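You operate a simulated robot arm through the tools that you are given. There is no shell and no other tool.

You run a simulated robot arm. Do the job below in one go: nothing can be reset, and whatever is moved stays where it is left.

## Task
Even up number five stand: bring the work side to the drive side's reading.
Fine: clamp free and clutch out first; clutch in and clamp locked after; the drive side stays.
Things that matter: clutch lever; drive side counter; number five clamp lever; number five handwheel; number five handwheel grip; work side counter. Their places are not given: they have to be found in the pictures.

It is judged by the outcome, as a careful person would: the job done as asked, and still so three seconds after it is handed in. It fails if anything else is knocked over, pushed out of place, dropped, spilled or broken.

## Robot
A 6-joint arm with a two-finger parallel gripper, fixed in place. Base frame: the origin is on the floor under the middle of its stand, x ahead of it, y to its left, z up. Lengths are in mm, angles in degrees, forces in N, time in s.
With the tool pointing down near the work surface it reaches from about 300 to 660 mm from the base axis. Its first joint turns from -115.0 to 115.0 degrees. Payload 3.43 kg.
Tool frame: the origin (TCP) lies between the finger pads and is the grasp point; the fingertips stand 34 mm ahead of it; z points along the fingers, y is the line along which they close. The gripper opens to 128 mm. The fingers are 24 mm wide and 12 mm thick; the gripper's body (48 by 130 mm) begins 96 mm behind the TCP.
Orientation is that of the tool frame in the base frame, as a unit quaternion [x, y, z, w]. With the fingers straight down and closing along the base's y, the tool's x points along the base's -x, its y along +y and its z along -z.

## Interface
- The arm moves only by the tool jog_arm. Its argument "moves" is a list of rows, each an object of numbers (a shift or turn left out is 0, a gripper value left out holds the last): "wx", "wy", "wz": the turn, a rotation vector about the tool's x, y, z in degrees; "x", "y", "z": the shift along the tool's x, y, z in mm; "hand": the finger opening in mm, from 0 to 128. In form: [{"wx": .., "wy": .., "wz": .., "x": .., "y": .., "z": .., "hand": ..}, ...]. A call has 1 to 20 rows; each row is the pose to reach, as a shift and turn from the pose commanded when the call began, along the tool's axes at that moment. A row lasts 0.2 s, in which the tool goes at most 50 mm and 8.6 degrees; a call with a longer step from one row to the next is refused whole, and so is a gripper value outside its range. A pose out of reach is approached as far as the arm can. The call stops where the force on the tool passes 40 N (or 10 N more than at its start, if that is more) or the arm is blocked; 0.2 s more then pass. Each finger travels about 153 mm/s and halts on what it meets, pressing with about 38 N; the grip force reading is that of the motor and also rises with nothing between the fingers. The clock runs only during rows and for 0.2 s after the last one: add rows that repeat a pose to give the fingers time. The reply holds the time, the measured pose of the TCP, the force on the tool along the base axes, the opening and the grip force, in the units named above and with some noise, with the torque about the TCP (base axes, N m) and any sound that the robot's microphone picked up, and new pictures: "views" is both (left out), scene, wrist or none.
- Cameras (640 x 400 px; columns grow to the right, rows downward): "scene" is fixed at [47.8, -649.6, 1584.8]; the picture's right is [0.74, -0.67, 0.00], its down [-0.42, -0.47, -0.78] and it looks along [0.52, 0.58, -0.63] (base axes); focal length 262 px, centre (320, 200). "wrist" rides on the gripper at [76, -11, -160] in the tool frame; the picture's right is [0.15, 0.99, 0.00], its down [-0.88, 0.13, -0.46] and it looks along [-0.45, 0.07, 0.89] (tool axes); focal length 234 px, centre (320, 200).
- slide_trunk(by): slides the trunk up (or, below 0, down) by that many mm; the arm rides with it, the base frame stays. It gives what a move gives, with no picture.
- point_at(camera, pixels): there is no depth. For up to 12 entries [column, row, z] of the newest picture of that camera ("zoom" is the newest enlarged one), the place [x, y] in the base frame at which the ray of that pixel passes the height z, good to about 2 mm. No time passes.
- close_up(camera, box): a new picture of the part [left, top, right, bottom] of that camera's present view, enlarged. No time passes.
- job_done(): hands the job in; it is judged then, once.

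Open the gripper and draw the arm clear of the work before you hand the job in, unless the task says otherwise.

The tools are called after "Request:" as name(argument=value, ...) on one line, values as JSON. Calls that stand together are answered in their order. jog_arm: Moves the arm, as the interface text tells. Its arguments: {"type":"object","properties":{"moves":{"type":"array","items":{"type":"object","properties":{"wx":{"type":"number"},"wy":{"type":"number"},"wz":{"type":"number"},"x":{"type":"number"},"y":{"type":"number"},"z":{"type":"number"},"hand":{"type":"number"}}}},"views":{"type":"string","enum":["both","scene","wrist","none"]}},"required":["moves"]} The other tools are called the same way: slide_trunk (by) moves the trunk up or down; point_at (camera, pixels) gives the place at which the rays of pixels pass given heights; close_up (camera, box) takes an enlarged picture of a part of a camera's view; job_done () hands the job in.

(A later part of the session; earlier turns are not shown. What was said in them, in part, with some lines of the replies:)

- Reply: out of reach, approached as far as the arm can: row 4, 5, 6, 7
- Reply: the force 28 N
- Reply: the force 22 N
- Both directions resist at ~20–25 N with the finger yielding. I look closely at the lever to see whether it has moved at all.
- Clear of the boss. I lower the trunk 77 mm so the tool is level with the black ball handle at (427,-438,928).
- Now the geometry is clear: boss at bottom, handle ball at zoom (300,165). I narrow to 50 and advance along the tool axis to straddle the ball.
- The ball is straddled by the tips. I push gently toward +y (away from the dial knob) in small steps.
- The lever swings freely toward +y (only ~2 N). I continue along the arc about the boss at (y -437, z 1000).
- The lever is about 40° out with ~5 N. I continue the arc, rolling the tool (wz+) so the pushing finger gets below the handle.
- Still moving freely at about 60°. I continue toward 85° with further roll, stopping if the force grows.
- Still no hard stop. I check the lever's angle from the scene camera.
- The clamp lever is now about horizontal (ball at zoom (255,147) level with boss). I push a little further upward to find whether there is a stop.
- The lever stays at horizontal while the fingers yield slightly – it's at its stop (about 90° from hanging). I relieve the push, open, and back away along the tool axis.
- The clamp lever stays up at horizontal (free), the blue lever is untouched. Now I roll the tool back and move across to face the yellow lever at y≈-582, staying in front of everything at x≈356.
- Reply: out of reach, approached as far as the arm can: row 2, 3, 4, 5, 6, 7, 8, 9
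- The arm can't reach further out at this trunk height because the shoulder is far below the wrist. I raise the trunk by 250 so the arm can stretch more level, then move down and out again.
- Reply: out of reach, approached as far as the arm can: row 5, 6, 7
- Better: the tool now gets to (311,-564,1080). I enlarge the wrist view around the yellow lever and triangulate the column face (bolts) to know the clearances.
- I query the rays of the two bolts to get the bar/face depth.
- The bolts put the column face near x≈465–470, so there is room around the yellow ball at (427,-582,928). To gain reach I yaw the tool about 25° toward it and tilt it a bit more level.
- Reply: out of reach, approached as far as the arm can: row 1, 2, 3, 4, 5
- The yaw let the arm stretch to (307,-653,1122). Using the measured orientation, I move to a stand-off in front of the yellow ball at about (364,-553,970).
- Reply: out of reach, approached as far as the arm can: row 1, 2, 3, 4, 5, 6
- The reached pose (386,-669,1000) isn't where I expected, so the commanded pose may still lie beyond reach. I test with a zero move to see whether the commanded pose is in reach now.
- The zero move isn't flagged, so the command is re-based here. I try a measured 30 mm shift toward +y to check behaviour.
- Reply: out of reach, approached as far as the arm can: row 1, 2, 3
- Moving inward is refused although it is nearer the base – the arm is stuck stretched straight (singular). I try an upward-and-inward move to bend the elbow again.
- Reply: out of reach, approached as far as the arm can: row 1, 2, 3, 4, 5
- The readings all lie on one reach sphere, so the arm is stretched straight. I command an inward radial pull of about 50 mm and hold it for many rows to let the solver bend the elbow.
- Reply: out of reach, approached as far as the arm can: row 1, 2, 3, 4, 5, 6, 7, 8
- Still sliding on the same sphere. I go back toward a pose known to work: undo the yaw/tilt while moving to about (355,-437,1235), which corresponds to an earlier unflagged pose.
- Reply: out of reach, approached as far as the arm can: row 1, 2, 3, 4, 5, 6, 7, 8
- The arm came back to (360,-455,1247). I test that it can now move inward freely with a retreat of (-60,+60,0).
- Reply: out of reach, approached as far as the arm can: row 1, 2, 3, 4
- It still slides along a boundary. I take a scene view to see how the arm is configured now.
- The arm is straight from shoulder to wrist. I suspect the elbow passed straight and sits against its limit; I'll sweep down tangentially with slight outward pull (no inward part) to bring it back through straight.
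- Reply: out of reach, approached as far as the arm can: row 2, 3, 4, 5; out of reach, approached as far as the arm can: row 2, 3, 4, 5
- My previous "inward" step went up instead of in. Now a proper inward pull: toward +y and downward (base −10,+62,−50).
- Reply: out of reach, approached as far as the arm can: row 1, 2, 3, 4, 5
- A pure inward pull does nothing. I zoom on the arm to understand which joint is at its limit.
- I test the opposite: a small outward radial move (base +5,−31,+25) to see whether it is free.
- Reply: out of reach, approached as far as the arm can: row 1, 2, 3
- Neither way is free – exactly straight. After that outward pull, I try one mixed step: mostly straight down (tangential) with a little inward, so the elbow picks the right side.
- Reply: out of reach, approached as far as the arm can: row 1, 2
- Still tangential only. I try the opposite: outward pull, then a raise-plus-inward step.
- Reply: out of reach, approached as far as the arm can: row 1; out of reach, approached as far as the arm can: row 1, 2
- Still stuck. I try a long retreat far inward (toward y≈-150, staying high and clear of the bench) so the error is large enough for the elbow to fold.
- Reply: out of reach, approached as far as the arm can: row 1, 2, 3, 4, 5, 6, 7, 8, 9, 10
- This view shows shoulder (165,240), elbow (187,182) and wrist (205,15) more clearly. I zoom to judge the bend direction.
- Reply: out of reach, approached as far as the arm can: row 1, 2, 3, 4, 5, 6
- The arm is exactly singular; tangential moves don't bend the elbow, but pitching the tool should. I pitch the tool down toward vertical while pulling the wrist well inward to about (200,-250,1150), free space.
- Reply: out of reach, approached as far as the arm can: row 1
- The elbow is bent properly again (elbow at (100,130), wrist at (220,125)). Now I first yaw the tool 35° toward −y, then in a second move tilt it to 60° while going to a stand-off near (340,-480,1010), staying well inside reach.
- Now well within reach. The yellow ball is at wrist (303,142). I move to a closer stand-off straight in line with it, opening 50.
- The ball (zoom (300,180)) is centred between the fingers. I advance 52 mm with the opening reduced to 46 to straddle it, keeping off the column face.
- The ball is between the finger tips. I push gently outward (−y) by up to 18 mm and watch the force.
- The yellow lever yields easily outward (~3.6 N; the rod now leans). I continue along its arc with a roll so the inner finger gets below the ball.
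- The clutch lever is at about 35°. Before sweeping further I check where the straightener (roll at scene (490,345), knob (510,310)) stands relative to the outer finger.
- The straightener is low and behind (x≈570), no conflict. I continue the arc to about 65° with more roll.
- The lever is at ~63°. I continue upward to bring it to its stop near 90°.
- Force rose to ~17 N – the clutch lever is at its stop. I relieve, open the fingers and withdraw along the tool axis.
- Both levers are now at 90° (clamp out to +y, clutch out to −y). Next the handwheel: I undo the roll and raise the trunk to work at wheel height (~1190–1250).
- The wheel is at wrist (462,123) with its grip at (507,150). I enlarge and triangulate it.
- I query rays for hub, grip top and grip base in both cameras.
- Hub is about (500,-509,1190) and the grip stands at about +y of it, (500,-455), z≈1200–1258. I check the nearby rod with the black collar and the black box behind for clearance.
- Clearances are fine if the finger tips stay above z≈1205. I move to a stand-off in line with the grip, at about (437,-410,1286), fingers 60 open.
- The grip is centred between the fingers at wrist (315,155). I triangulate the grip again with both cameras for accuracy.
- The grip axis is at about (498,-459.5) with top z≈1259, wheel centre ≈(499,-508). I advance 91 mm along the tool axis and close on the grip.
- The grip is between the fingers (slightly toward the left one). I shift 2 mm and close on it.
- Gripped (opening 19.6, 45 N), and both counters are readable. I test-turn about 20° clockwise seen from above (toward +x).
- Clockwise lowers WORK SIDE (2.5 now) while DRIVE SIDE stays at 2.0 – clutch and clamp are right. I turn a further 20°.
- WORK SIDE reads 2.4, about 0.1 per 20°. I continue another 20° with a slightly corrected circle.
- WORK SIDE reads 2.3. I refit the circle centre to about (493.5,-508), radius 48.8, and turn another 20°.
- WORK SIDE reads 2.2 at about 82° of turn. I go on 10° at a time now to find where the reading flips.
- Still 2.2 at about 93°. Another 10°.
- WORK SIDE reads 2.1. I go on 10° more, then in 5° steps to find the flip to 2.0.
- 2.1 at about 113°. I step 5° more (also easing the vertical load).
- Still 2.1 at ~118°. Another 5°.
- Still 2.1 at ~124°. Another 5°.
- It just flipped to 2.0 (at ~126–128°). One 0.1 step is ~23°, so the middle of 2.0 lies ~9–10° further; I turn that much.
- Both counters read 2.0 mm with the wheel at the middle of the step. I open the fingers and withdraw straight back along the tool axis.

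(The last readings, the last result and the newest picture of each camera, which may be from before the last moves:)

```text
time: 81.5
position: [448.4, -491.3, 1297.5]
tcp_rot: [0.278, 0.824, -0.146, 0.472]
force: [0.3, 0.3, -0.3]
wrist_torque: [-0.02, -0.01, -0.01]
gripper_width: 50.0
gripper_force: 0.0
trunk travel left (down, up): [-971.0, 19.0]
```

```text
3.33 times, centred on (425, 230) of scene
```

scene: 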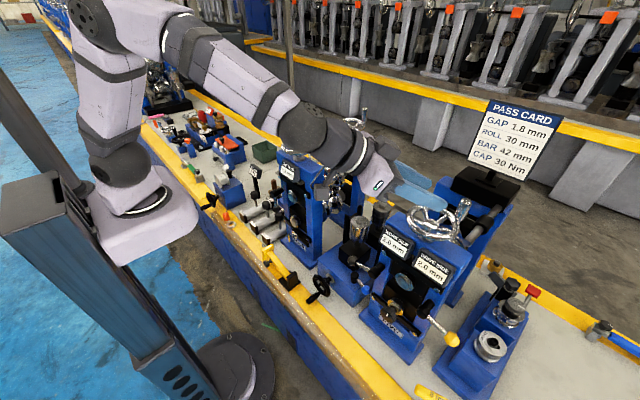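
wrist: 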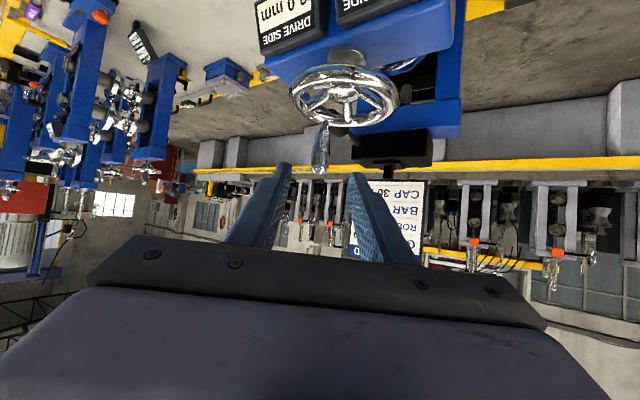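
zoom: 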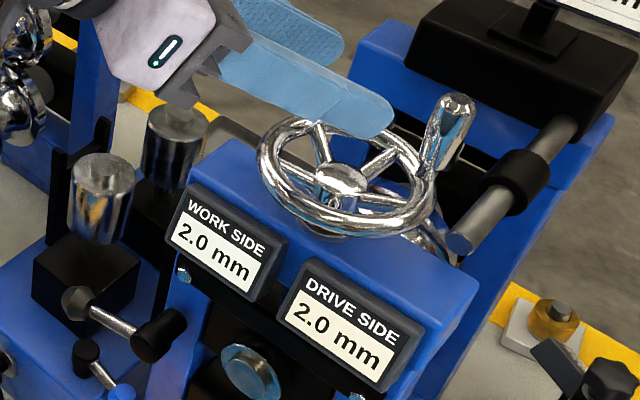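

WORK SIDE 2.0 / DRIVE SIDE 2.0 hold after release. Next clutch in: I move back in front of the stand at height, then lower the trunk to lever level.

Request:
jog_arm(moves=[{"x": 2.4, "y": -38.5, "z": -11.5}, {"x": 4.8, "y": -77, "z": -23}, {"x": 7.3, "y": -115.5, "z": -34.6}, {"x": 9.7, "y": -154, "z": -46}, {"x": 9.7, "y": -154, "z": -46}], views="none")

Request:
slide_trunk(by=-240)

Request:
jog_arm(moves=[{"wz": -8, "hand": 64}, {"wz": -16}, {"wz": -24}, {"wz": -32}, {"wz": -40}, {"wz": -48}, {"wz": -56}, {"wz": -64}, {"wz": -70}, {"wz": -70}], views="both")

```text
time: 82.7
position: [318.7, -587.5, 1308.8]
tcp_rot: [0.278, 0.823, -0.148, 0.472]
force: [0.3, 0.4, -0.1]
wrist_torque: [-0.01, 0.0, -0.01]
gripper_width: 50.2
gripper_force: 0.1
trunk travel left (down, up): [-971.0, 19.0]
```

```text
time: 85.2
position: [319.0, -588.0, 1069.6]
tcp_rot: [0.278, 0.823, -0.147, 0.473]
force: [0.5, 0.7, -0.5]
wrist_torque: [0.04, 0.0, -0.03]
gripper_width: 49.7
gripper_force: 0.0
trunk travel left (down, up): [-731.0, 259.0]
```

```text
time: 87.4
position: [319.9, -588.2, 1068.9]
tcp_rot: [-0.245, 0.834, -0.392, 0.302]
force: [0.4, -0.1, 0.2]
wrist_torque: [-0.02, 0.02, -0.02]
gripper_width: 64.0
gripper_force: 0.0
trunk travel left (down, up): [-731.0, 259.0]
```

scene: 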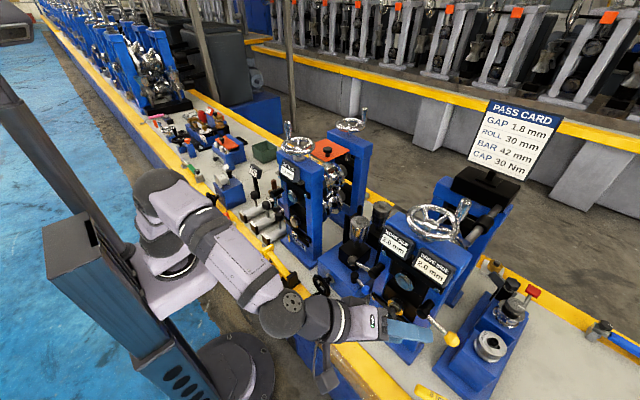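
wrist: 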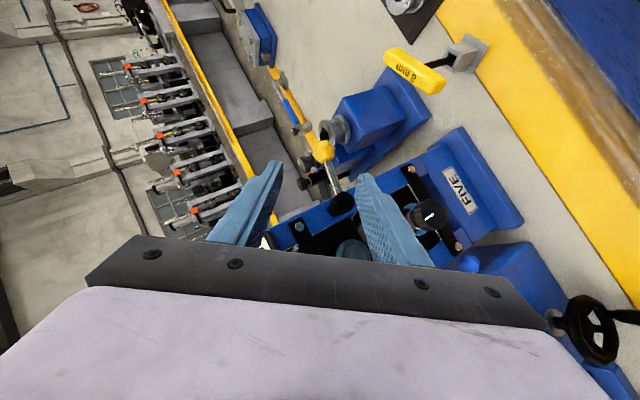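

The yellow ball is at wrist (325,152), centred between the rolled fingers. I advance 118 mm to straddle it from above and below.

Request:
jog_arm(moves=[{"x": -3, "y": -1, "z": 40, "hand": 64}, {"x": -6, "y": -2, "z": 80}, {"x": -8, "y": -2, "z": 116}, {"x": -8, "y": -2, "z": 116, "hand": 54}, {"x": -8, "y": -2, "z": 116, "hand": 46}], views="both")

Request:
close_up(camera="wrist", box=[250, 100, 400, 240])

```text
time: 88.6
position: [404.3, -643.7, 1013.0]
tcp_rot: [-0.245, 0.833, -0.392, 0.303]
force: [-1.5, 3.1, -1.6]
wrist_torque: [0.12, 0.11, 0.05]
gripper_width: 48.0
gripper_force: 1.6
trunk travel left (down, up): [-731.0, 259.0]
```

scene: 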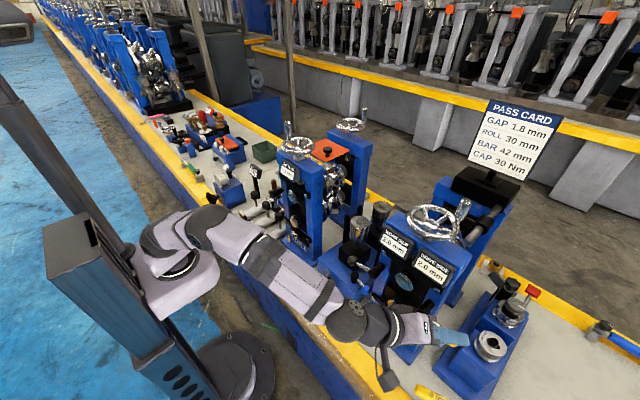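
wrist: 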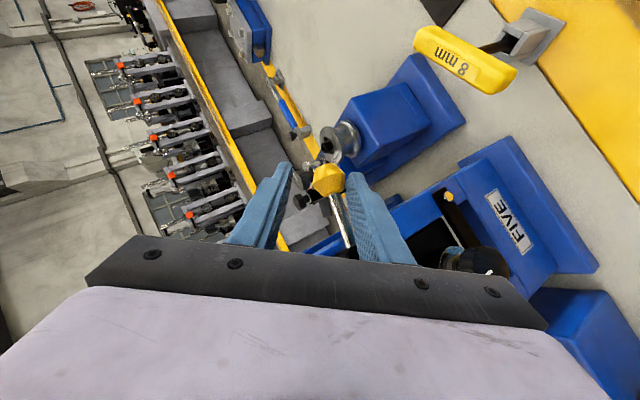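

```text
2.86 times, centred on (325, 170) of wrist
```

zoom: 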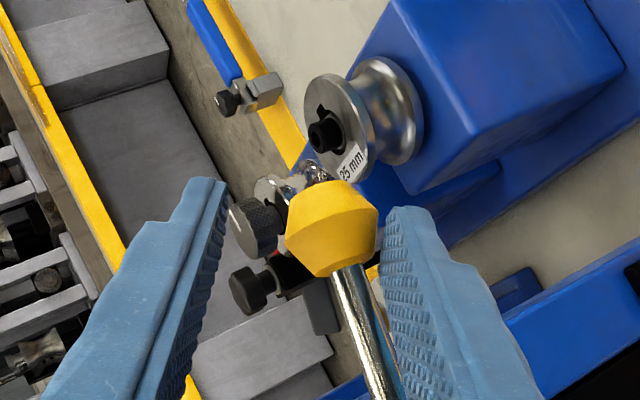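

The ball is straddled, touching the lower finger. I now swing the clutch lever back down along its arc, unrolling the tool as it goes.

Request:
jog_arm(moves=[{"x": -0.7, "y": 5.8, "z": 0.7}, {"x": -1.4, "y": 11.6, "z": 1.4}, {"x": 1.2, "y": 19.6, "z": 6, "wz": 6}, {"x": 2.9, "y": 28.2, "z": 9.8, "wz": 12}, {"x": 3.7, "y": 37.2, "z": 12.9, "wz": 18}, {"x": 3.7, "y": 46.5, "z": 15.1, "wz": 24}, {"x": 3.7, "y": 46.5, "z": 15.1, "wz": 24}], views="both")

Request:
close_up(camera="wrist", box=[250, 100, 400, 240])

Request:
close_up(camera="scene", box=[360, 250, 480, 360])

```text
time: 90.2
position: [405.0, -628.7, 967.3]
tcp_rot: [-0.065, 0.867, -0.32, 0.377]
force: [-0.1, -1.6, 0.4]
wrist_torque: [-0.02, -0.03, -0.03]
gripper_width: 46.4
gripper_force: 0.5
trunk travel left (down, up): [-731.0, 259.0]
```

scene: 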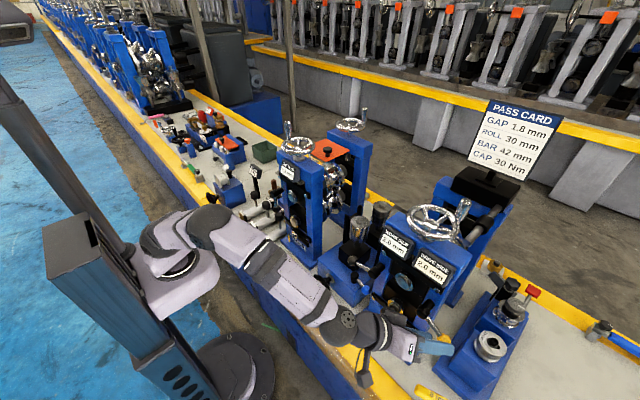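
wrist: 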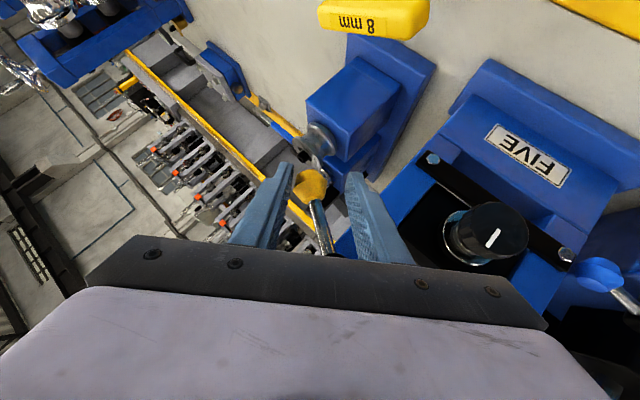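

```text
2.86 times, centred on (325, 170) of wrist
```

zoom: 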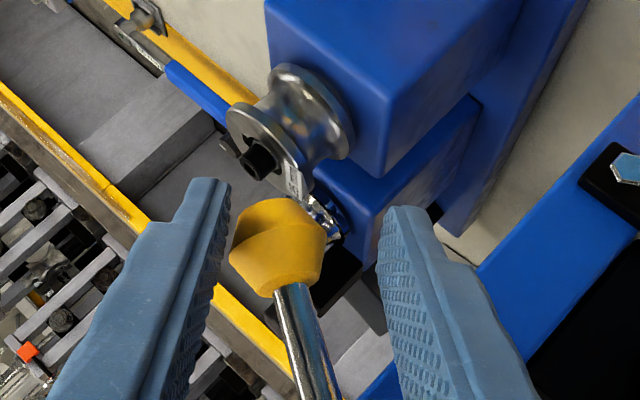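

```text
3.64 times, centred on (420, 305) of scene
```

zoom: 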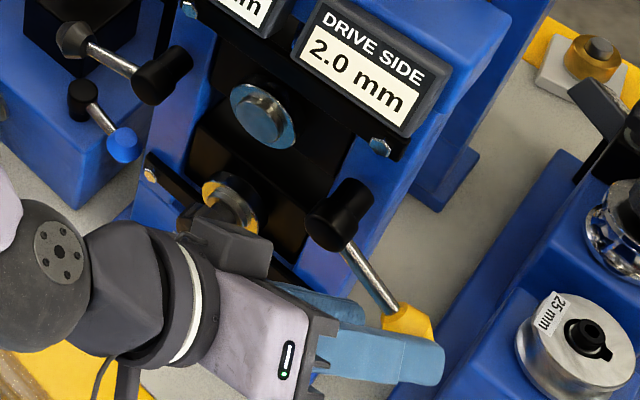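

The clutch lever follows (about 60°). I continue down the arc to about 24°.

Request:
jog_arm(moves=[{"x": 3.5, "y": 10.8, "z": 1.5, "wz": 6}, {"x": 5.8, "y": 22.1, "z": 1.8, "wz": 12}, {"x": 6.8, "y": 33.3, "z": 0.8, "wz": 18}, {"x": 6.6, "y": 44.6, "z": -1.5, "wz": 24}, {"x": 6.6, "y": 44.6, "z": -1.5, "wz": 24}], views="both")

Request:
close_up(camera="wrist", box=[250, 100, 400, 240])

```text
time: 91.4
position: [405.7, -592.2, 936.5]
tcp_rot: [0.116, 0.862, -0.233, 0.435]
force: [-1.3, -1.5, 0.3]
wrist_torque: [-0.01, -0.01, -0.08]
gripper_width: 46.5
gripper_force: 0.6
trunk travel left (down, up): [-731.0, 259.0]
```

scene: 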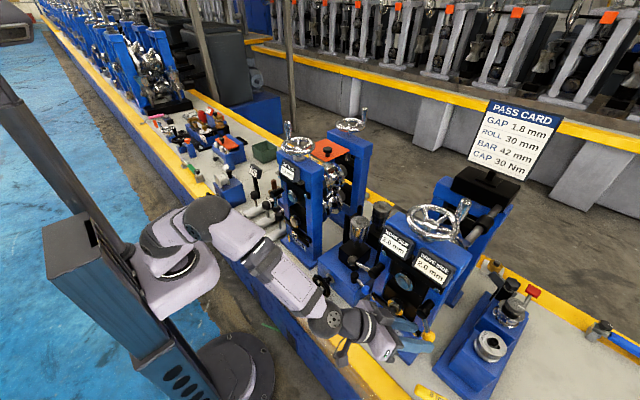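
wrist: 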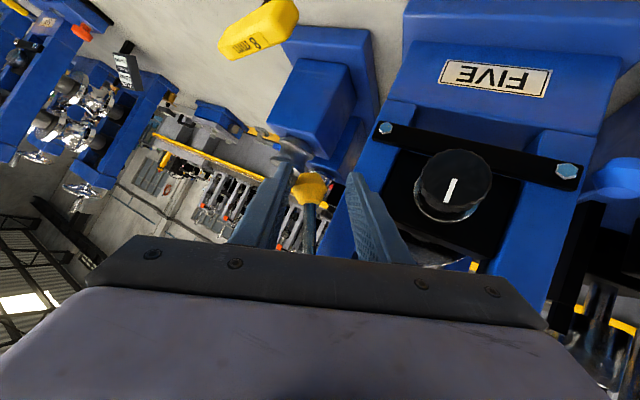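

```text
2.86 times, centred on (325, 170) of wrist
```

zoom: 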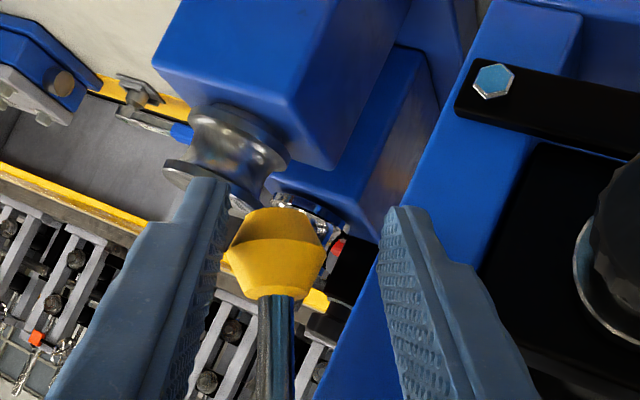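

About 20° remain. I push it the rest of the way to hanging, ending with a slight press against the stop.

Request:
jog_arm(moves=[{"x": 2.8, "y": 9.4, "z": -3.1, "wz": 5}, {"x": 4.5, "y": 18.5, "z": -6.9, "wz": 10}, {"x": 5.1, "y": 27.6, "z": -11.7, "wz": 15}, {"x": 5.1, "y": 31, "z": -13.8, "wz": 15}, {"x": 5.1, "y": 31, "z": -13.8, "wz": 15}], views="both")

Request:
close_up(camera="wrist", box=[250, 100, 400, 240])

```text
time: 92.6
position: [404.2, -558.8, 930.7]
tcp_rot: [0.228, 0.838, -0.177, 0.462]
force: [-5.2, -1.0, -0.6]
wrist_torque: [0.01, 0.04, -0.2]
gripper_width: 47.7
gripper_force: 1.7
trunk travel left (down, up): [-731.0, 259.0]
```

scene: 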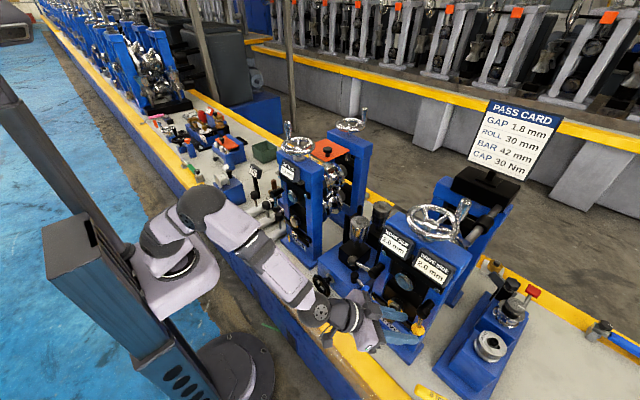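
wrist: 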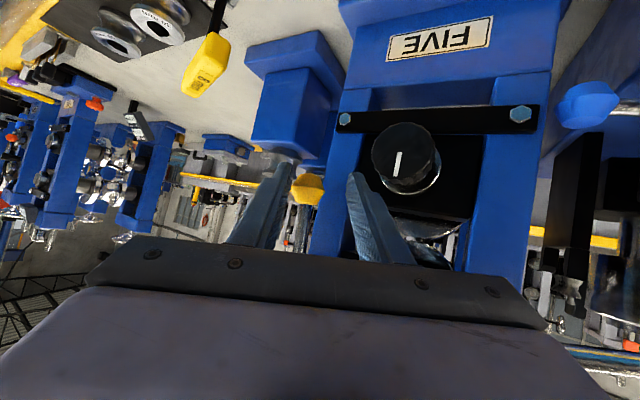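

```text
2.86 times, centred on (325, 170) of wrist
```

zoom: 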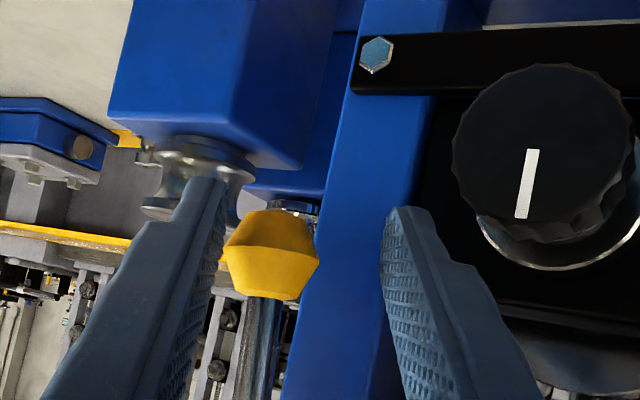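

The force is still low (~5 N). I check the lever's position in the scene view.

Request:
close_up(camera="scene", box=[360, 250, 480, 360])

Request:
point_at(camera="wrist", pixels=[[307, 188, 926], [307, 188, 932]])

```text
3.64 times, centred on (420, 305) of scene
```

zoom: 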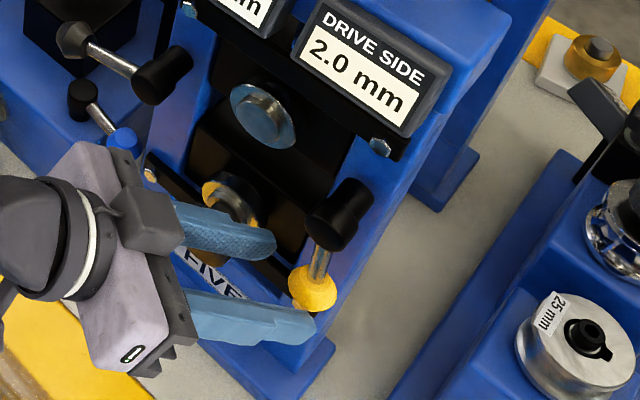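

```text
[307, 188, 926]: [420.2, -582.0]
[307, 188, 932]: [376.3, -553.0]
```

The ball is still ~8 mm short of its original place (417.8,328.9 vs 415.3,327). I close the cage a little (keeps the inner finger off the dial) and push a few mm further.

Request:
jog_arm(moves=[{"x": 0, "hand": 40}, {"x": 0.7, "y": 2.5, "z": -1.5, "hand": 38}, {"x": 1.3, "y": 5, "z": -3, "hand": 38}, {"x": 1.3, "y": 5, "z": -3, "hand": 38}], views="both")

Request:
close_up(camera="scene", box=[360, 250, 480, 360])

Request:
close_up(camera="wrist", box=[250, 100, 400, 240])

```text
time: 93.6
position: [403.5, -554.6, 931.0]
tcp_rot: [0.228, 0.838, -0.176, 0.463]
force: [-5.3, -9.9, -1.7]
wrist_torque: [0.06, 0.08, -0.36]
gripper_width: 44.1
gripper_force: 5.3
trunk travel left (down, up): [-731.0, 259.0]
```

scene: 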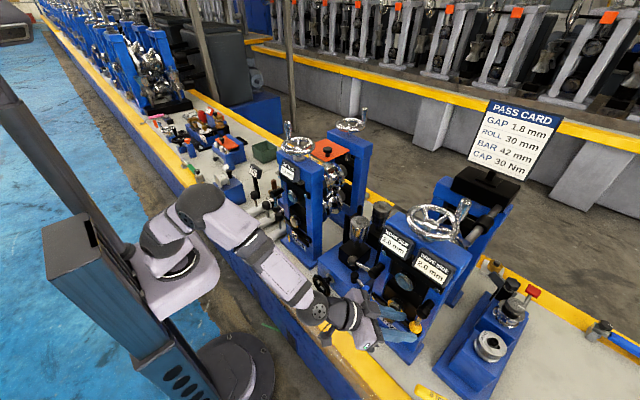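
wrist: 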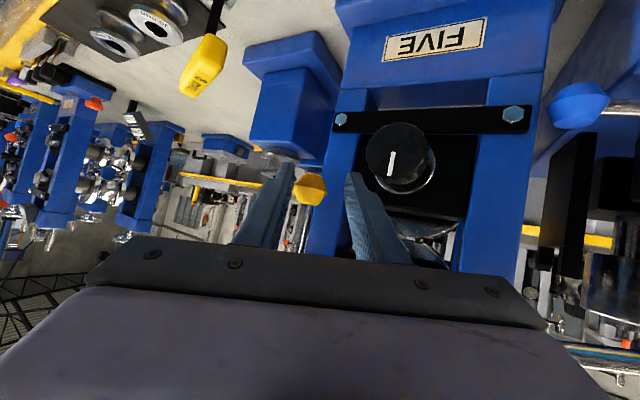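

```text
3.64 times, centred on (420, 305) of scene
```

zoom: 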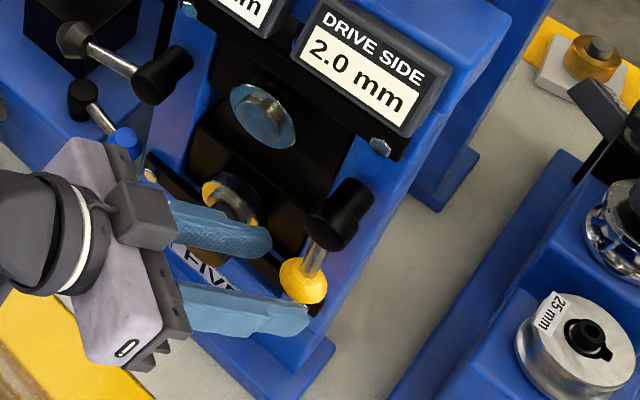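

```text
2.86 times, centred on (325, 170) of wrist
```

zoom: 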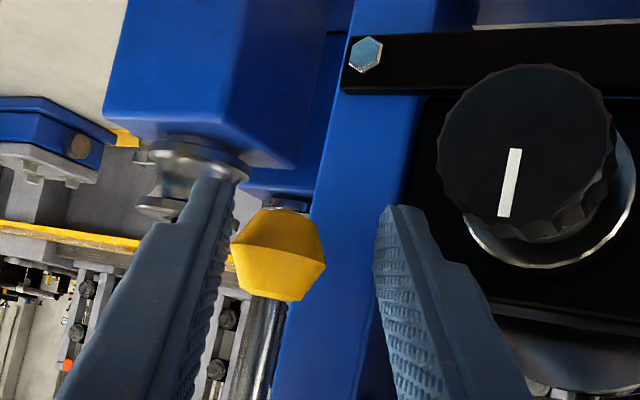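

The yellow ball is back at its original spot (415.3,327) against its stop (~11 N). I open, ease off and withdraw.

Request:
jog_arm(moves=[{"hand": 50}, {"x": -4, "y": -3, "z": -0.5, "hand": 52}, {"x": -8, "y": -5.7, "z": -1.1, "hand": 52}, {"x": -8, "y": -5.7, "z": -35, "hand": 52}, {"x": -8, "y": -5.7, "z": -75, "hand": 52}, {"x": -8, "y": -5.7, "z": -110, "hand": 52}, {"x": -8, "y": -5.7, "z": -110, "hand": 52}], views="both")

Request:
close_up(camera="scene", box=[350, 215, 470, 345])

```text
time: 95.2
position: [327.1, -500.5, 992.9]
tcp_rot: [0.226, 0.839, -0.175, 0.462]
force: [-0.3, 0.1, -1.1]
wrist_torque: [0.0, -0.01, -0.03]
gripper_width: 52.1
gripper_force: 0.2
trunk travel left (down, up): [-731.0, 259.0]
```

scene: 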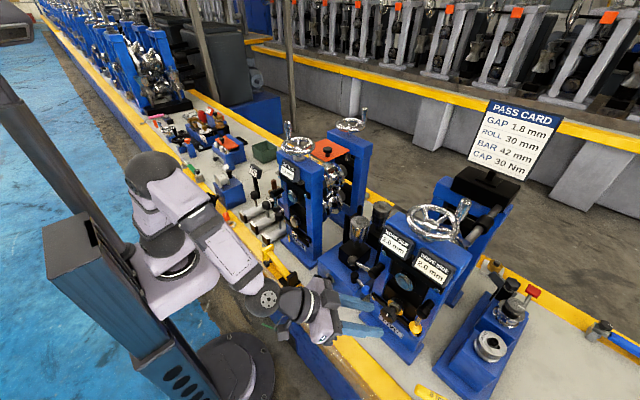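
wrist: 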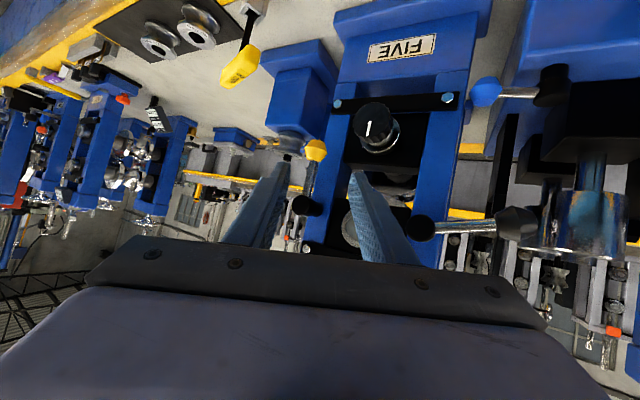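

```text
3.08 times, centred on (410, 280) of scene
```

zoom: 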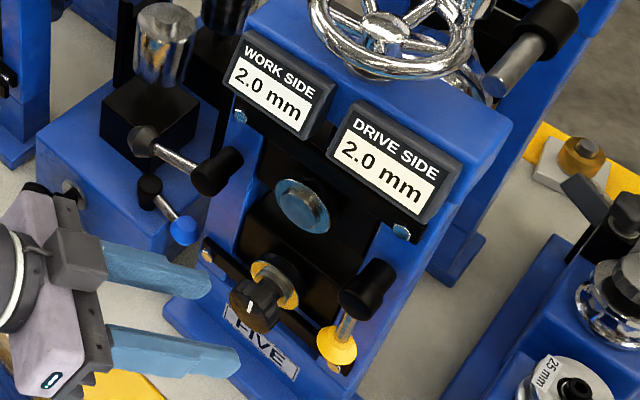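

Clutch lever hangs as at the start and both counters read 2.0. Now the clamp: I yaw the tool back to face straight ahead and move in front of the black ball at (427,-364,1000).

Request:
jog_arm(moves=[{"x": -4, "y": 22, "z": -19, "wx": -6.2, "wy": -0.6, "wz": -3.7, "hand": 64}, {"x": -8, "y": 44, "z": -38, "wx": -12.3, "wy": -1.2, "wz": -7.4}, {"x": -12, "y": 66, "z": -57, "wx": -18.5, "wy": -1.9, "wz": -11}, {"x": -16, "y": 88, "z": -76, "wx": -24.6, "wy": -2.5, "wz": -14.7}, {"x": -20.5, "y": 110, "z": -95.5, "wx": -30.8, "wy": -3.1, "wz": -18.4}, {"x": -20.5, "y": 110, "z": -95.5, "wx": -30.8, "wy": -3.1, "wz": -18.4}], views="none")

Request:
jog_arm(moves=[{"wz": 8}, {"wz": 16}, {"wz": 24}, {"wz": 32}, {"wz": 40}, {"wz": 48}, {"wz": 56}, {"wz": 64}, {"wz": 70}, {"wz": 70}], views="both")

```text
time: 96.6
position: [331.4, -367.9, 1052.8]
tcp_rot: [-0.043, 0.868, -0.025, 0.494]
force: [-0.4, 0.2, -0.1]
wrist_torque: [0.0, -0.01, 0.01]
gripper_width: 63.9
gripper_force: 0.1
trunk travel left (down, up): [-731.0, 259.0]
```

```text
time: 98.8
position: [332.9, -369.7, 1052.8]
tcp_rot: [0.463, 0.735, 0.263, 0.42]
force: [-0.1, -0.7, 0.2]
wrist_torque: [0.04, -0.02, 0.04]
gripper_width: 64.0
gripper_force: 0.1
trunk travel left (down, up): [-731.0, 259.0]
```

scene: 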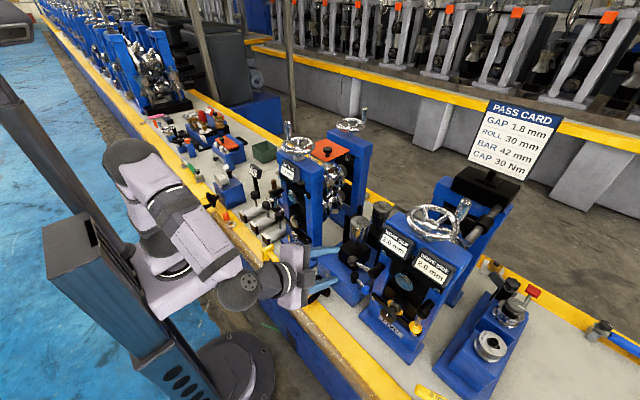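
wrist: 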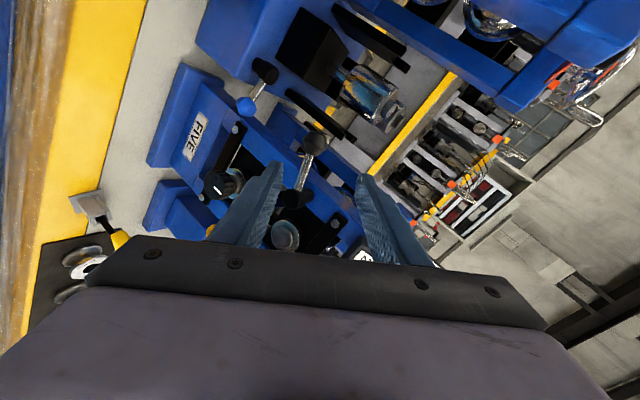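

The black ball is at wrist (315,140), between the rolled fingers. I advance 84 mm to straddle it from above and below.

Request:
jog_arm(moves=[{"x": 2, "y": 3, "z": 28, "hand": 64}, {"x": 4, "y": 5, "z": 56}, {"x": 4, "y": 5, "z": 84}, {"x": 4, "y": 5, "z": 84, "hand": 54}, {"x": 4, "y": 5, "z": 84, "hand": 46}], views="both")

Request:
close_up(camera="wrist", box=[250, 100, 400, 240])

```text
time: 100.0
position: [405.2, -363.8, 1011.3]
tcp_rot: [0.463, 0.736, 0.262, 0.418]
force: [-6.7, -2.3, -2.4]
wrist_torque: [0.01, 0.29, -0.06]
gripper_width: 49.2
gripper_force: 3.4
trunk travel left (down, up): [-731.0, 259.0]
```

scene: 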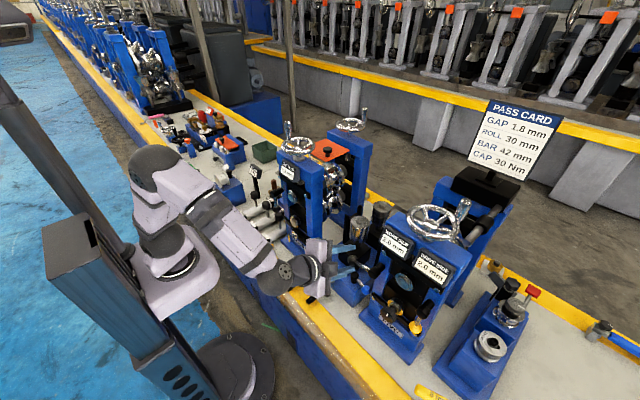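
wrist: 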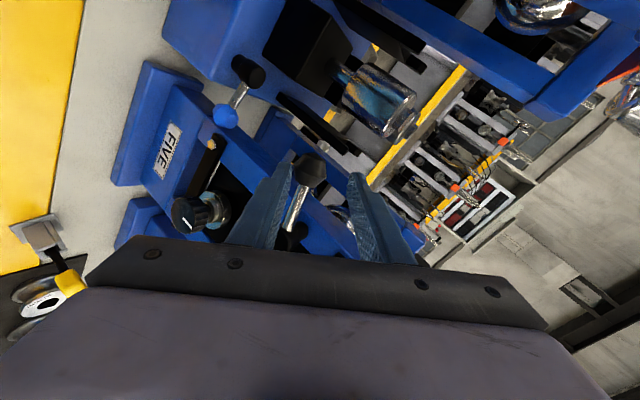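

```text
2.86 times, centred on (325, 170) of wrist
```

zoom: 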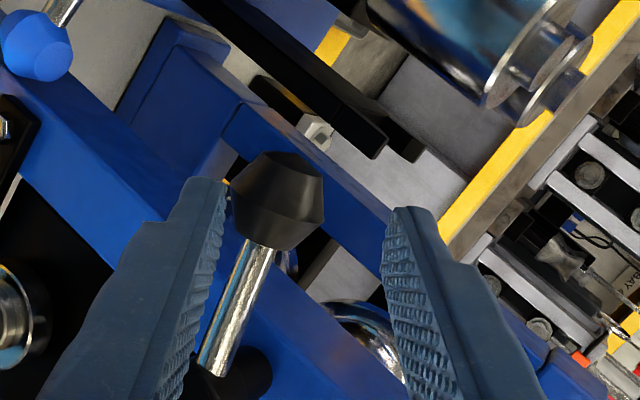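

The ball is straddled, resting on the lower finger. I swing the clamp lever down along its arc with unrolling.

Request:
jog_arm(moves=[{"x": -0.2, "y": -5.4, "z": 2.8}, {"x": -0.4, "y": -10.7, "z": 5.6}, {"x": 2.6, "y": -18.3, "z": 10.4, "wz": -6}, {"x": 4.4, "y": -26.4, "z": 15.2, "wz": -12}, {"x": 4.9, "y": -34.8, "z": 19.8, "wz": -18}, {"x": 4.5, "y": -43.3, "z": 24.2, "wz": -24}, {"x": 4.5, "y": -43.3, "z": 24.2, "wz": -24}], views="both")

Request:
close_up(camera="wrist", box=[250, 100, 400, 240])

Request:
close_up(camera="scene", box=[310, 220, 430, 330])

```text
time: 101.6
position: [406.7, -379.1, 963.8]
tcp_rot: [0.298, 0.816, 0.169, 0.465]
force: [0.9, 1.4, -0.3]
wrist_torque: [-0.01, 0.0, 0.01]
gripper_width: 46.8
gripper_force: 1.0
trunk travel left (down, up): [-731.0, 259.0]
```

scene: 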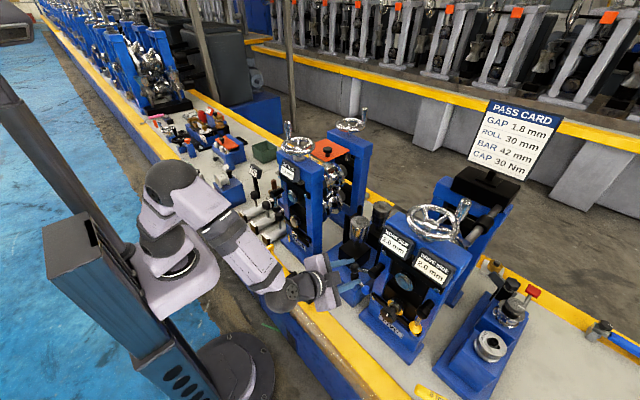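
wrist: 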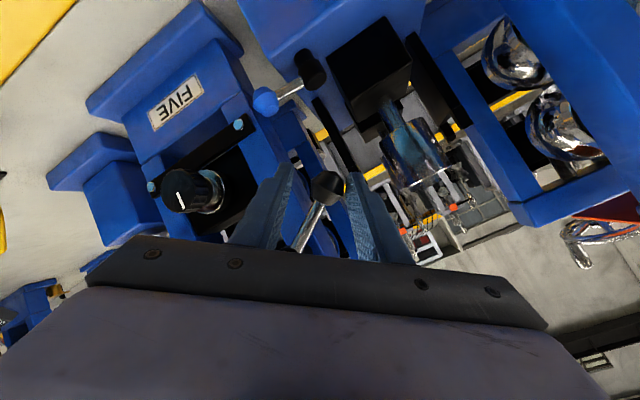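

```text
2.86 times, centred on (325, 170) of wrist
```

zoom: 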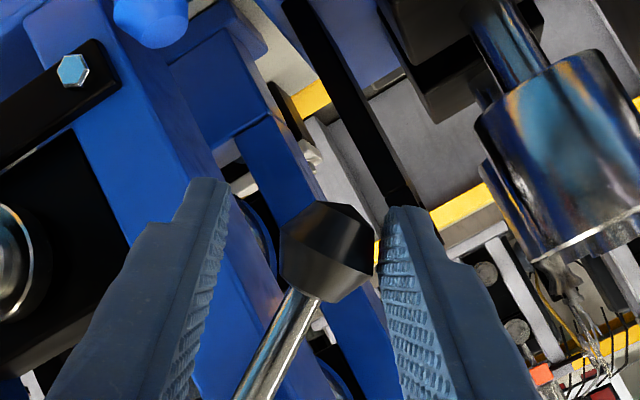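

```text
3.64 times, centred on (370, 275) of scene
```

zoom: 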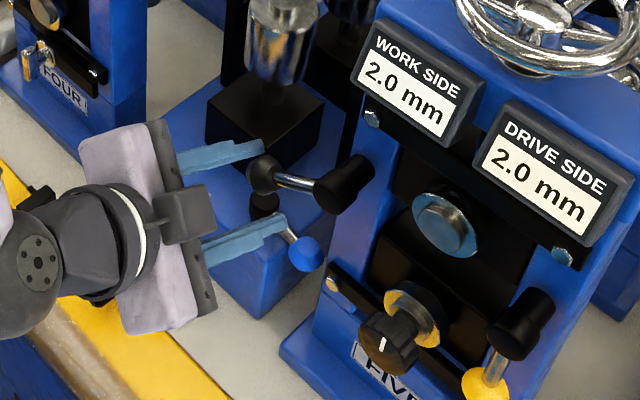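

The clamp lever follows; both counters still read 2.0. I continue down the arc to about 24°.

Request:
jog_arm(moves=[{"x": 2, "y": -10.2, "z": 4.8, "wz": -6}, {"x": 2.4, "y": -20.8, "z": 9.1, "wz": -12}, {"x": 1.2, "y": -31.6, "z": 12.6, "wz": -18}, {"x": -1.7, "y": -42.3, "z": 15.4, "wz": -24}, {"x": -1.7, "y": -42.3, "z": 15.4, "wz": -24}], views="both")

Request:
close_up(camera="wrist", box=[250, 100, 400, 240])

Request:
close_up(camera="scene", box=[310, 220, 430, 330])

```text
time: 102.8
position: [405.3, -411.2, 932.6]
tcp_rot: [0.122, 0.86, 0.069, 0.49]
force: [0.2, 1.1, -0.1]
wrist_torque: [-0.01, -0.04, 0.04]
gripper_width: 46.8
gripper_force: 0.1
trunk travel left (down, up): [-731.0, 259.0]
```

scene: 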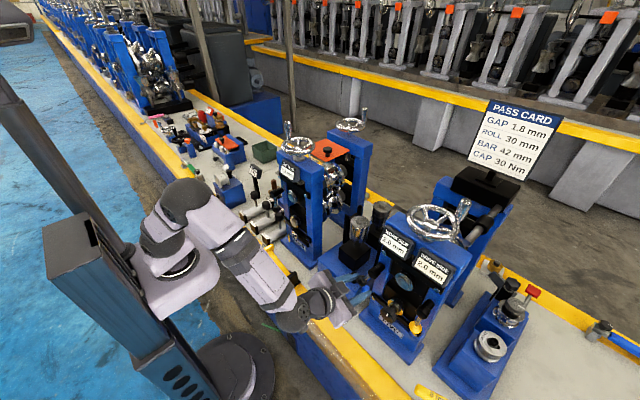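
wrist: 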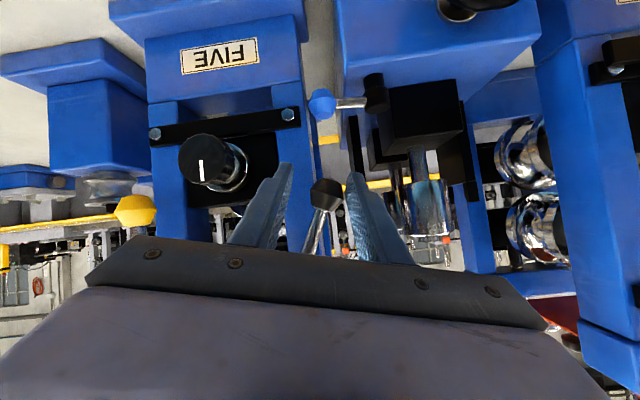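

```text
2.86 times, centred on (325, 170) of wrist
```

zoom: 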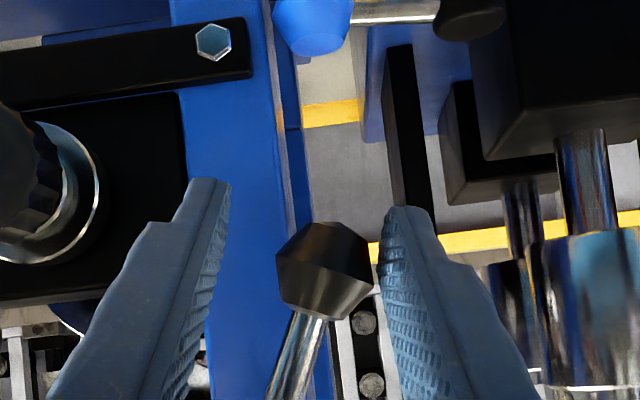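

```text
3.64 times, centred on (370, 275) of scene
```

zoom: 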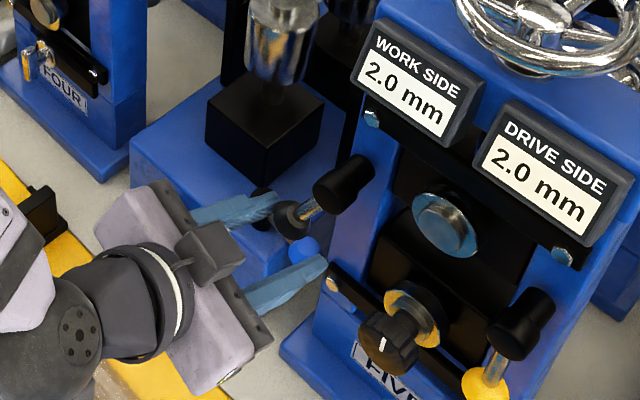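

About 28° remain. I push to hanging, ending with a gentle press at the stop.

Request:
jog_arm(moves=[{"x": 0.2, "y": -10, "z": 1.8, "wz": -5}, {"x": -0.8, "y": -20, "z": 2.9, "wz": -10}, {"x": -3, "y": -30, "z": 3.2, "wz": -15, "hand": 43}, {"x": -3, "y": -30, "z": 3.2, "wz": -15, "hand": 43}, {"x": -3.5, "y": -32, "z": 3.2, "wz": -15, "hand": 43}], views="both")

Request:
close_up(camera="wrist", box=[250, 100, 400, 240])

Request:
close_up(camera="scene", box=[310, 220, 430, 330])

```text
time: 104.0
position: [406.3, -444.1, 926.9]
tcp_rot: [0.01, 0.869, 0.004, 0.495]
force: [-0.5, 2.3, -0.4]
wrist_torque: [0.04, 0.02, 0.07]
gripper_width: 44.1
gripper_force: 1.1
trunk travel left (down, up): [-731.0, 259.0]
```

scene: 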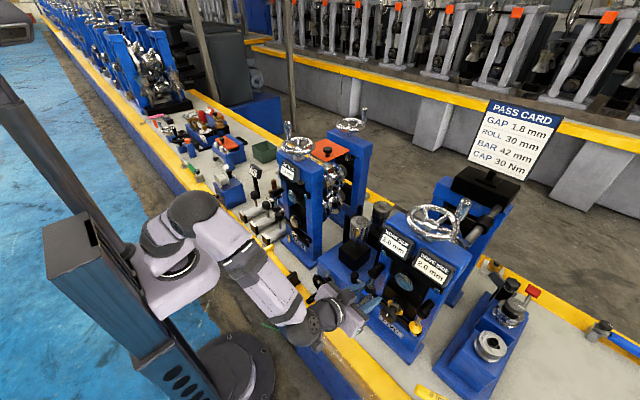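
wrist: 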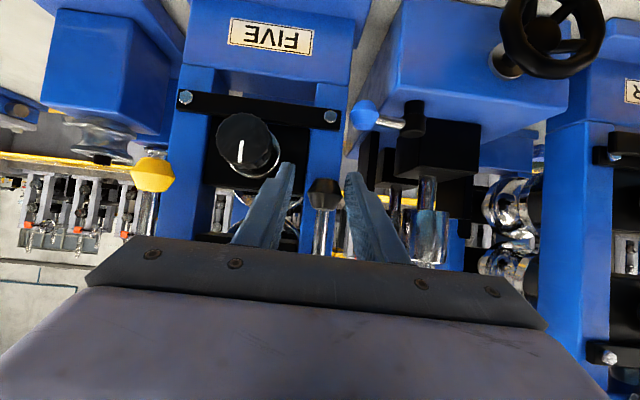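

```text
2.86 times, centred on (325, 170) of wrist
```

zoom: 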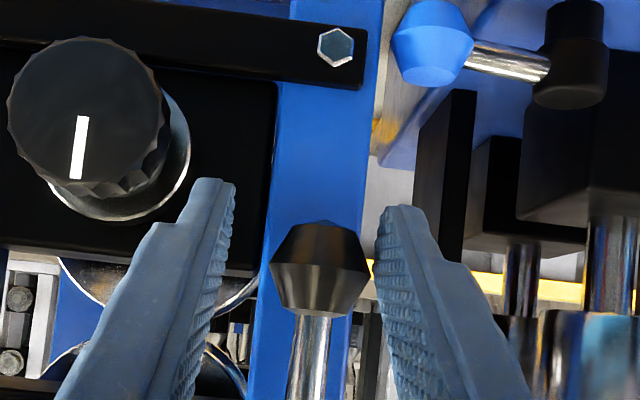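

```text
3.64 times, centred on (370, 275) of scene
```

zoom: 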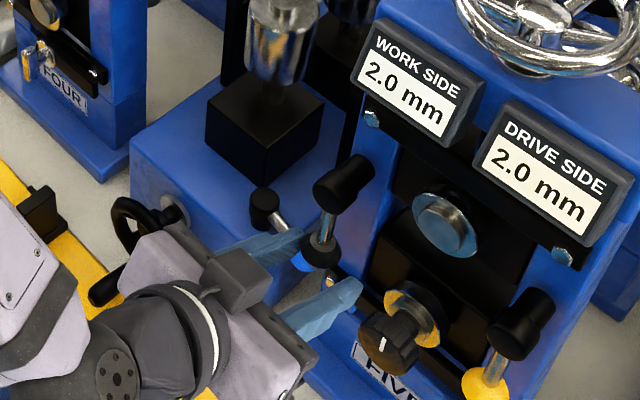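

The black ball is almost at its original spot; force is only ~2 N, so I press 4 mm more to seat it at its stop.

Request:
jog_arm(moves=[{"y": -2, "hand": 42}, {"y": -4, "hand": 41}, {"y": -4, "hand": 41}], views="wrist")

Request:
close_up(camera="scene", box=[340, 245, 440, 345])

```text
time: 104.8
position: [406.5, -444.7, 926.4]
tcp_rot: [0.009, 0.869, 0.006, 0.495]
force: [0.2, 8.8, -0.8]
wrist_torque: [0.0, -0.11, 0.21]
gripper_width: 46.1
gripper_force: 4.2
trunk travel left (down, up): [-731.0, 259.0]
```

wrist: 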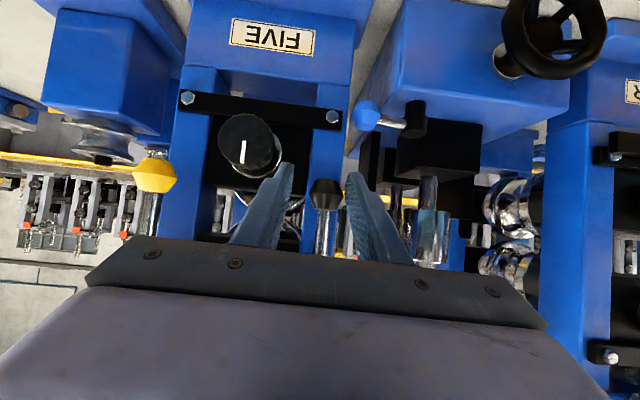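

```text
4.00 times, centred on (390, 295) of scene
```

zoom: 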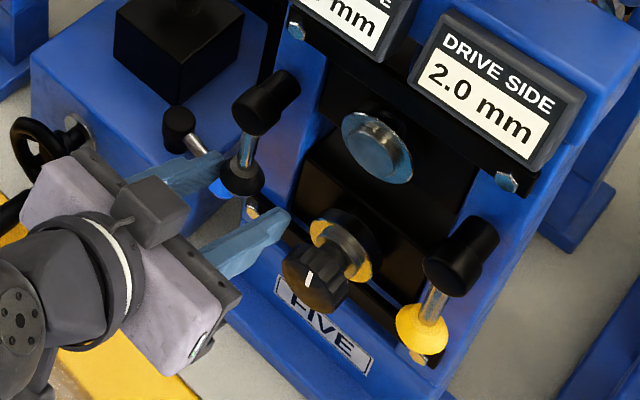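

The clamp ball is back at its original place (370.5,290) with ~9 N against its stop. I relieve, open and withdraw.

Request:
jog_arm(moves=[{"y": 3, "hand": 46}, {"y": 4, "hand": 52}, {"y": 4, "hand": 52}, {"y": 4, "z": -35, "hand": 52}, {"y": 4, "z": -75, "hand": 52}, {"y": 4, "z": -115, "hand": 52}, {"y": 4, "z": -115, "hand": 52}], views="both")

Request:
close_up(camera="wrist", box=[220, 60, 400, 220])

Request:
close_up(camera="scene", box=[340, 180, 480, 370])

```text
time: 106.4
position: [307.1, -443.9, 986.2]
tcp_rot: [0.009, 0.869, 0.006, 0.495]
force: [0.3, -0.2, -0.5]
wrist_torque: [0.01, 0.02, 0.01]
gripper_width: 52.1
gripper_force: 0.1
trunk travel left (down, up): [-731.0, 259.0]
```

scene: 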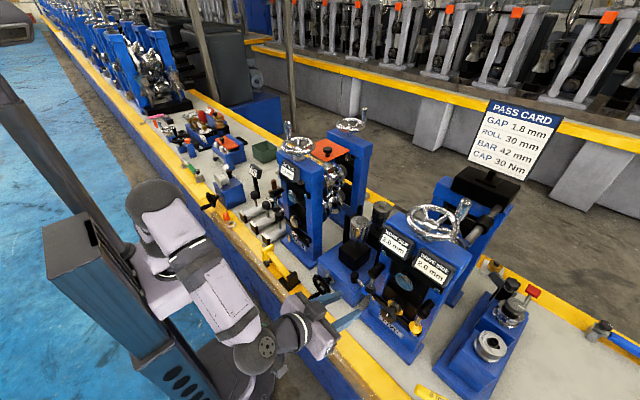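
wrist: 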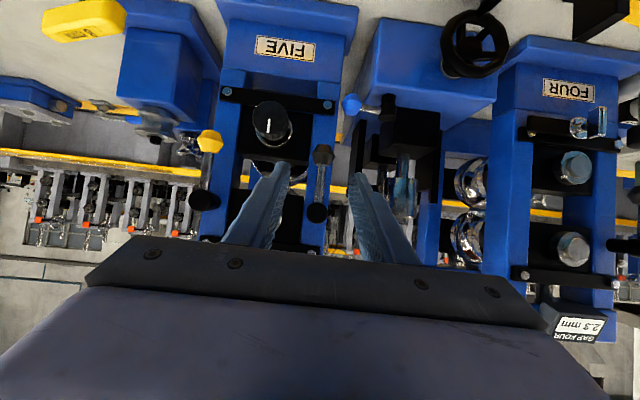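

```text
2.50 times, centred on (310, 140) of wrist
```

zoom: 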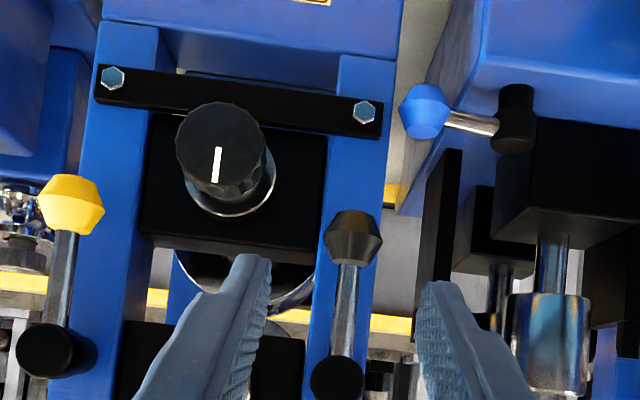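

```text
2.11 times, centred on (410, 275) of scene
```

zoom: 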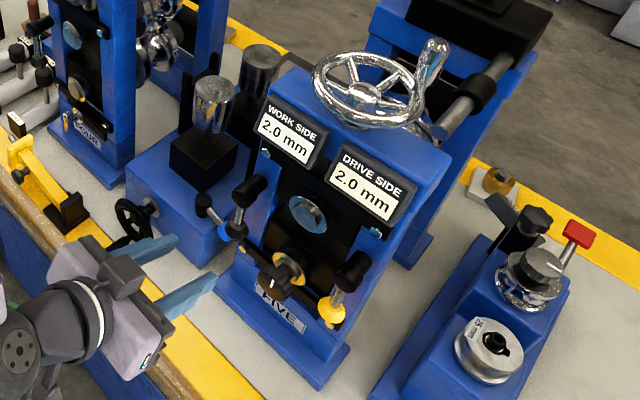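

All is as at the start except the wheel: both levers hang, counters read 2.0 / 2.0, dial and blue lever untouched. I open the gripper and pull the arm back up and clear.

Request:
jog_arm(moves=[{"x": -19.6, "y": 23, "z": -18.3, "hand": 60}, {"x": -39, "y": 46, "z": -36.6, "hand": 80}, {"x": -59, "y": 70, "z": -55, "hand": 100}, {"x": -78, "y": 93, "z": -73, "hand": 110}, {"x": -98, "y": 116, "z": -92, "hand": 110}, {"x": -98, "y": 116, "z": -110, "hand": 110}, {"x": -98, "y": 116, "z": -110, "hand": 110}], views="both")

Request:
close_up(camera="scene", box=[350, 180, 480, 350])

```text
time: 108.0
position: [262.7, -327.6, 1128.7]
tcp_rot: [0.01, 0.869, 0.005, 0.495]
force: [0.2, -0.8, -0.2]
wrist_torque: [-0.01, 0.01, -0.03]
gripper_width: 110.0
gripper_force: 0.0
trunk travel left (down, up): [-731.0, 259.0]
```

scene: 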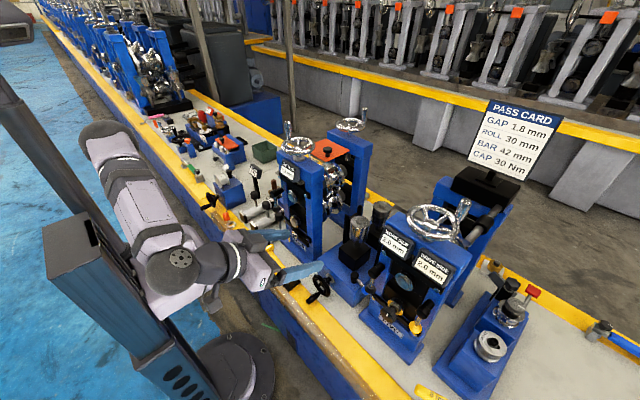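
wrist: 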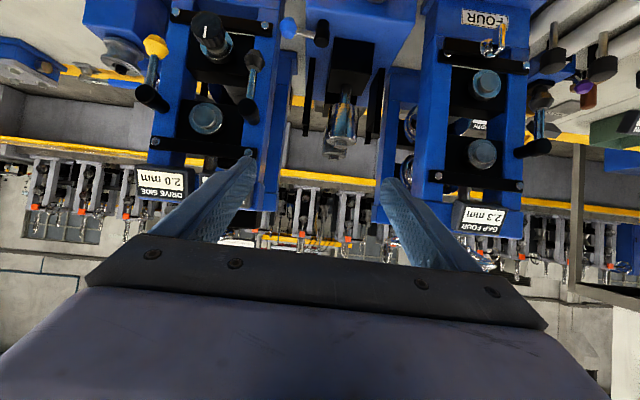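

```text
2.35 times, centred on (415, 265) of scene
```

zoom: 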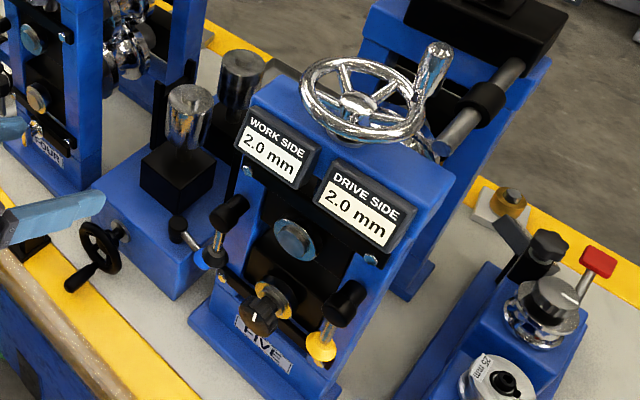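

Both counters read 2.0 mm, the clutch and clamp levers hang as at the start, nothing else has moved, and the arm is clear with the gripper open. I hand the job in.

Request:
job_done()

```text
The job is handed in.
```

Number five stand is even: the work side now reads 2.0 mm, down from 2.6, and the drive side stayed at 2.0 mm throughout. The job is handed in.

- **Before turning:** I freed the clamp, then put the clutch out. Turning the handwheel clockwise then moved only the work side counter.
- **After turning:** I put the clutch back in, then locked the clamp. Both levers hang where they did at the start, each pressed against its stop. No lever was labelled; I took yellow for the clutch and black for the clamp.
- **How close:** the counters show one decimal. I turned the wheel to about the middle of the 2.0 step; by the wheel angle that is within about 0.02 mm.
- **Contact to know about:** before I worked out how the clamp lever is built, I pressed its fixed pivot with up to about 25 N each way. It did not move, and I saw no damage.

In the last pictures the dial knob, the blue edger lever and the neighbouring equipment look unchanged. The gripper is open and the arm is clear of the stand.
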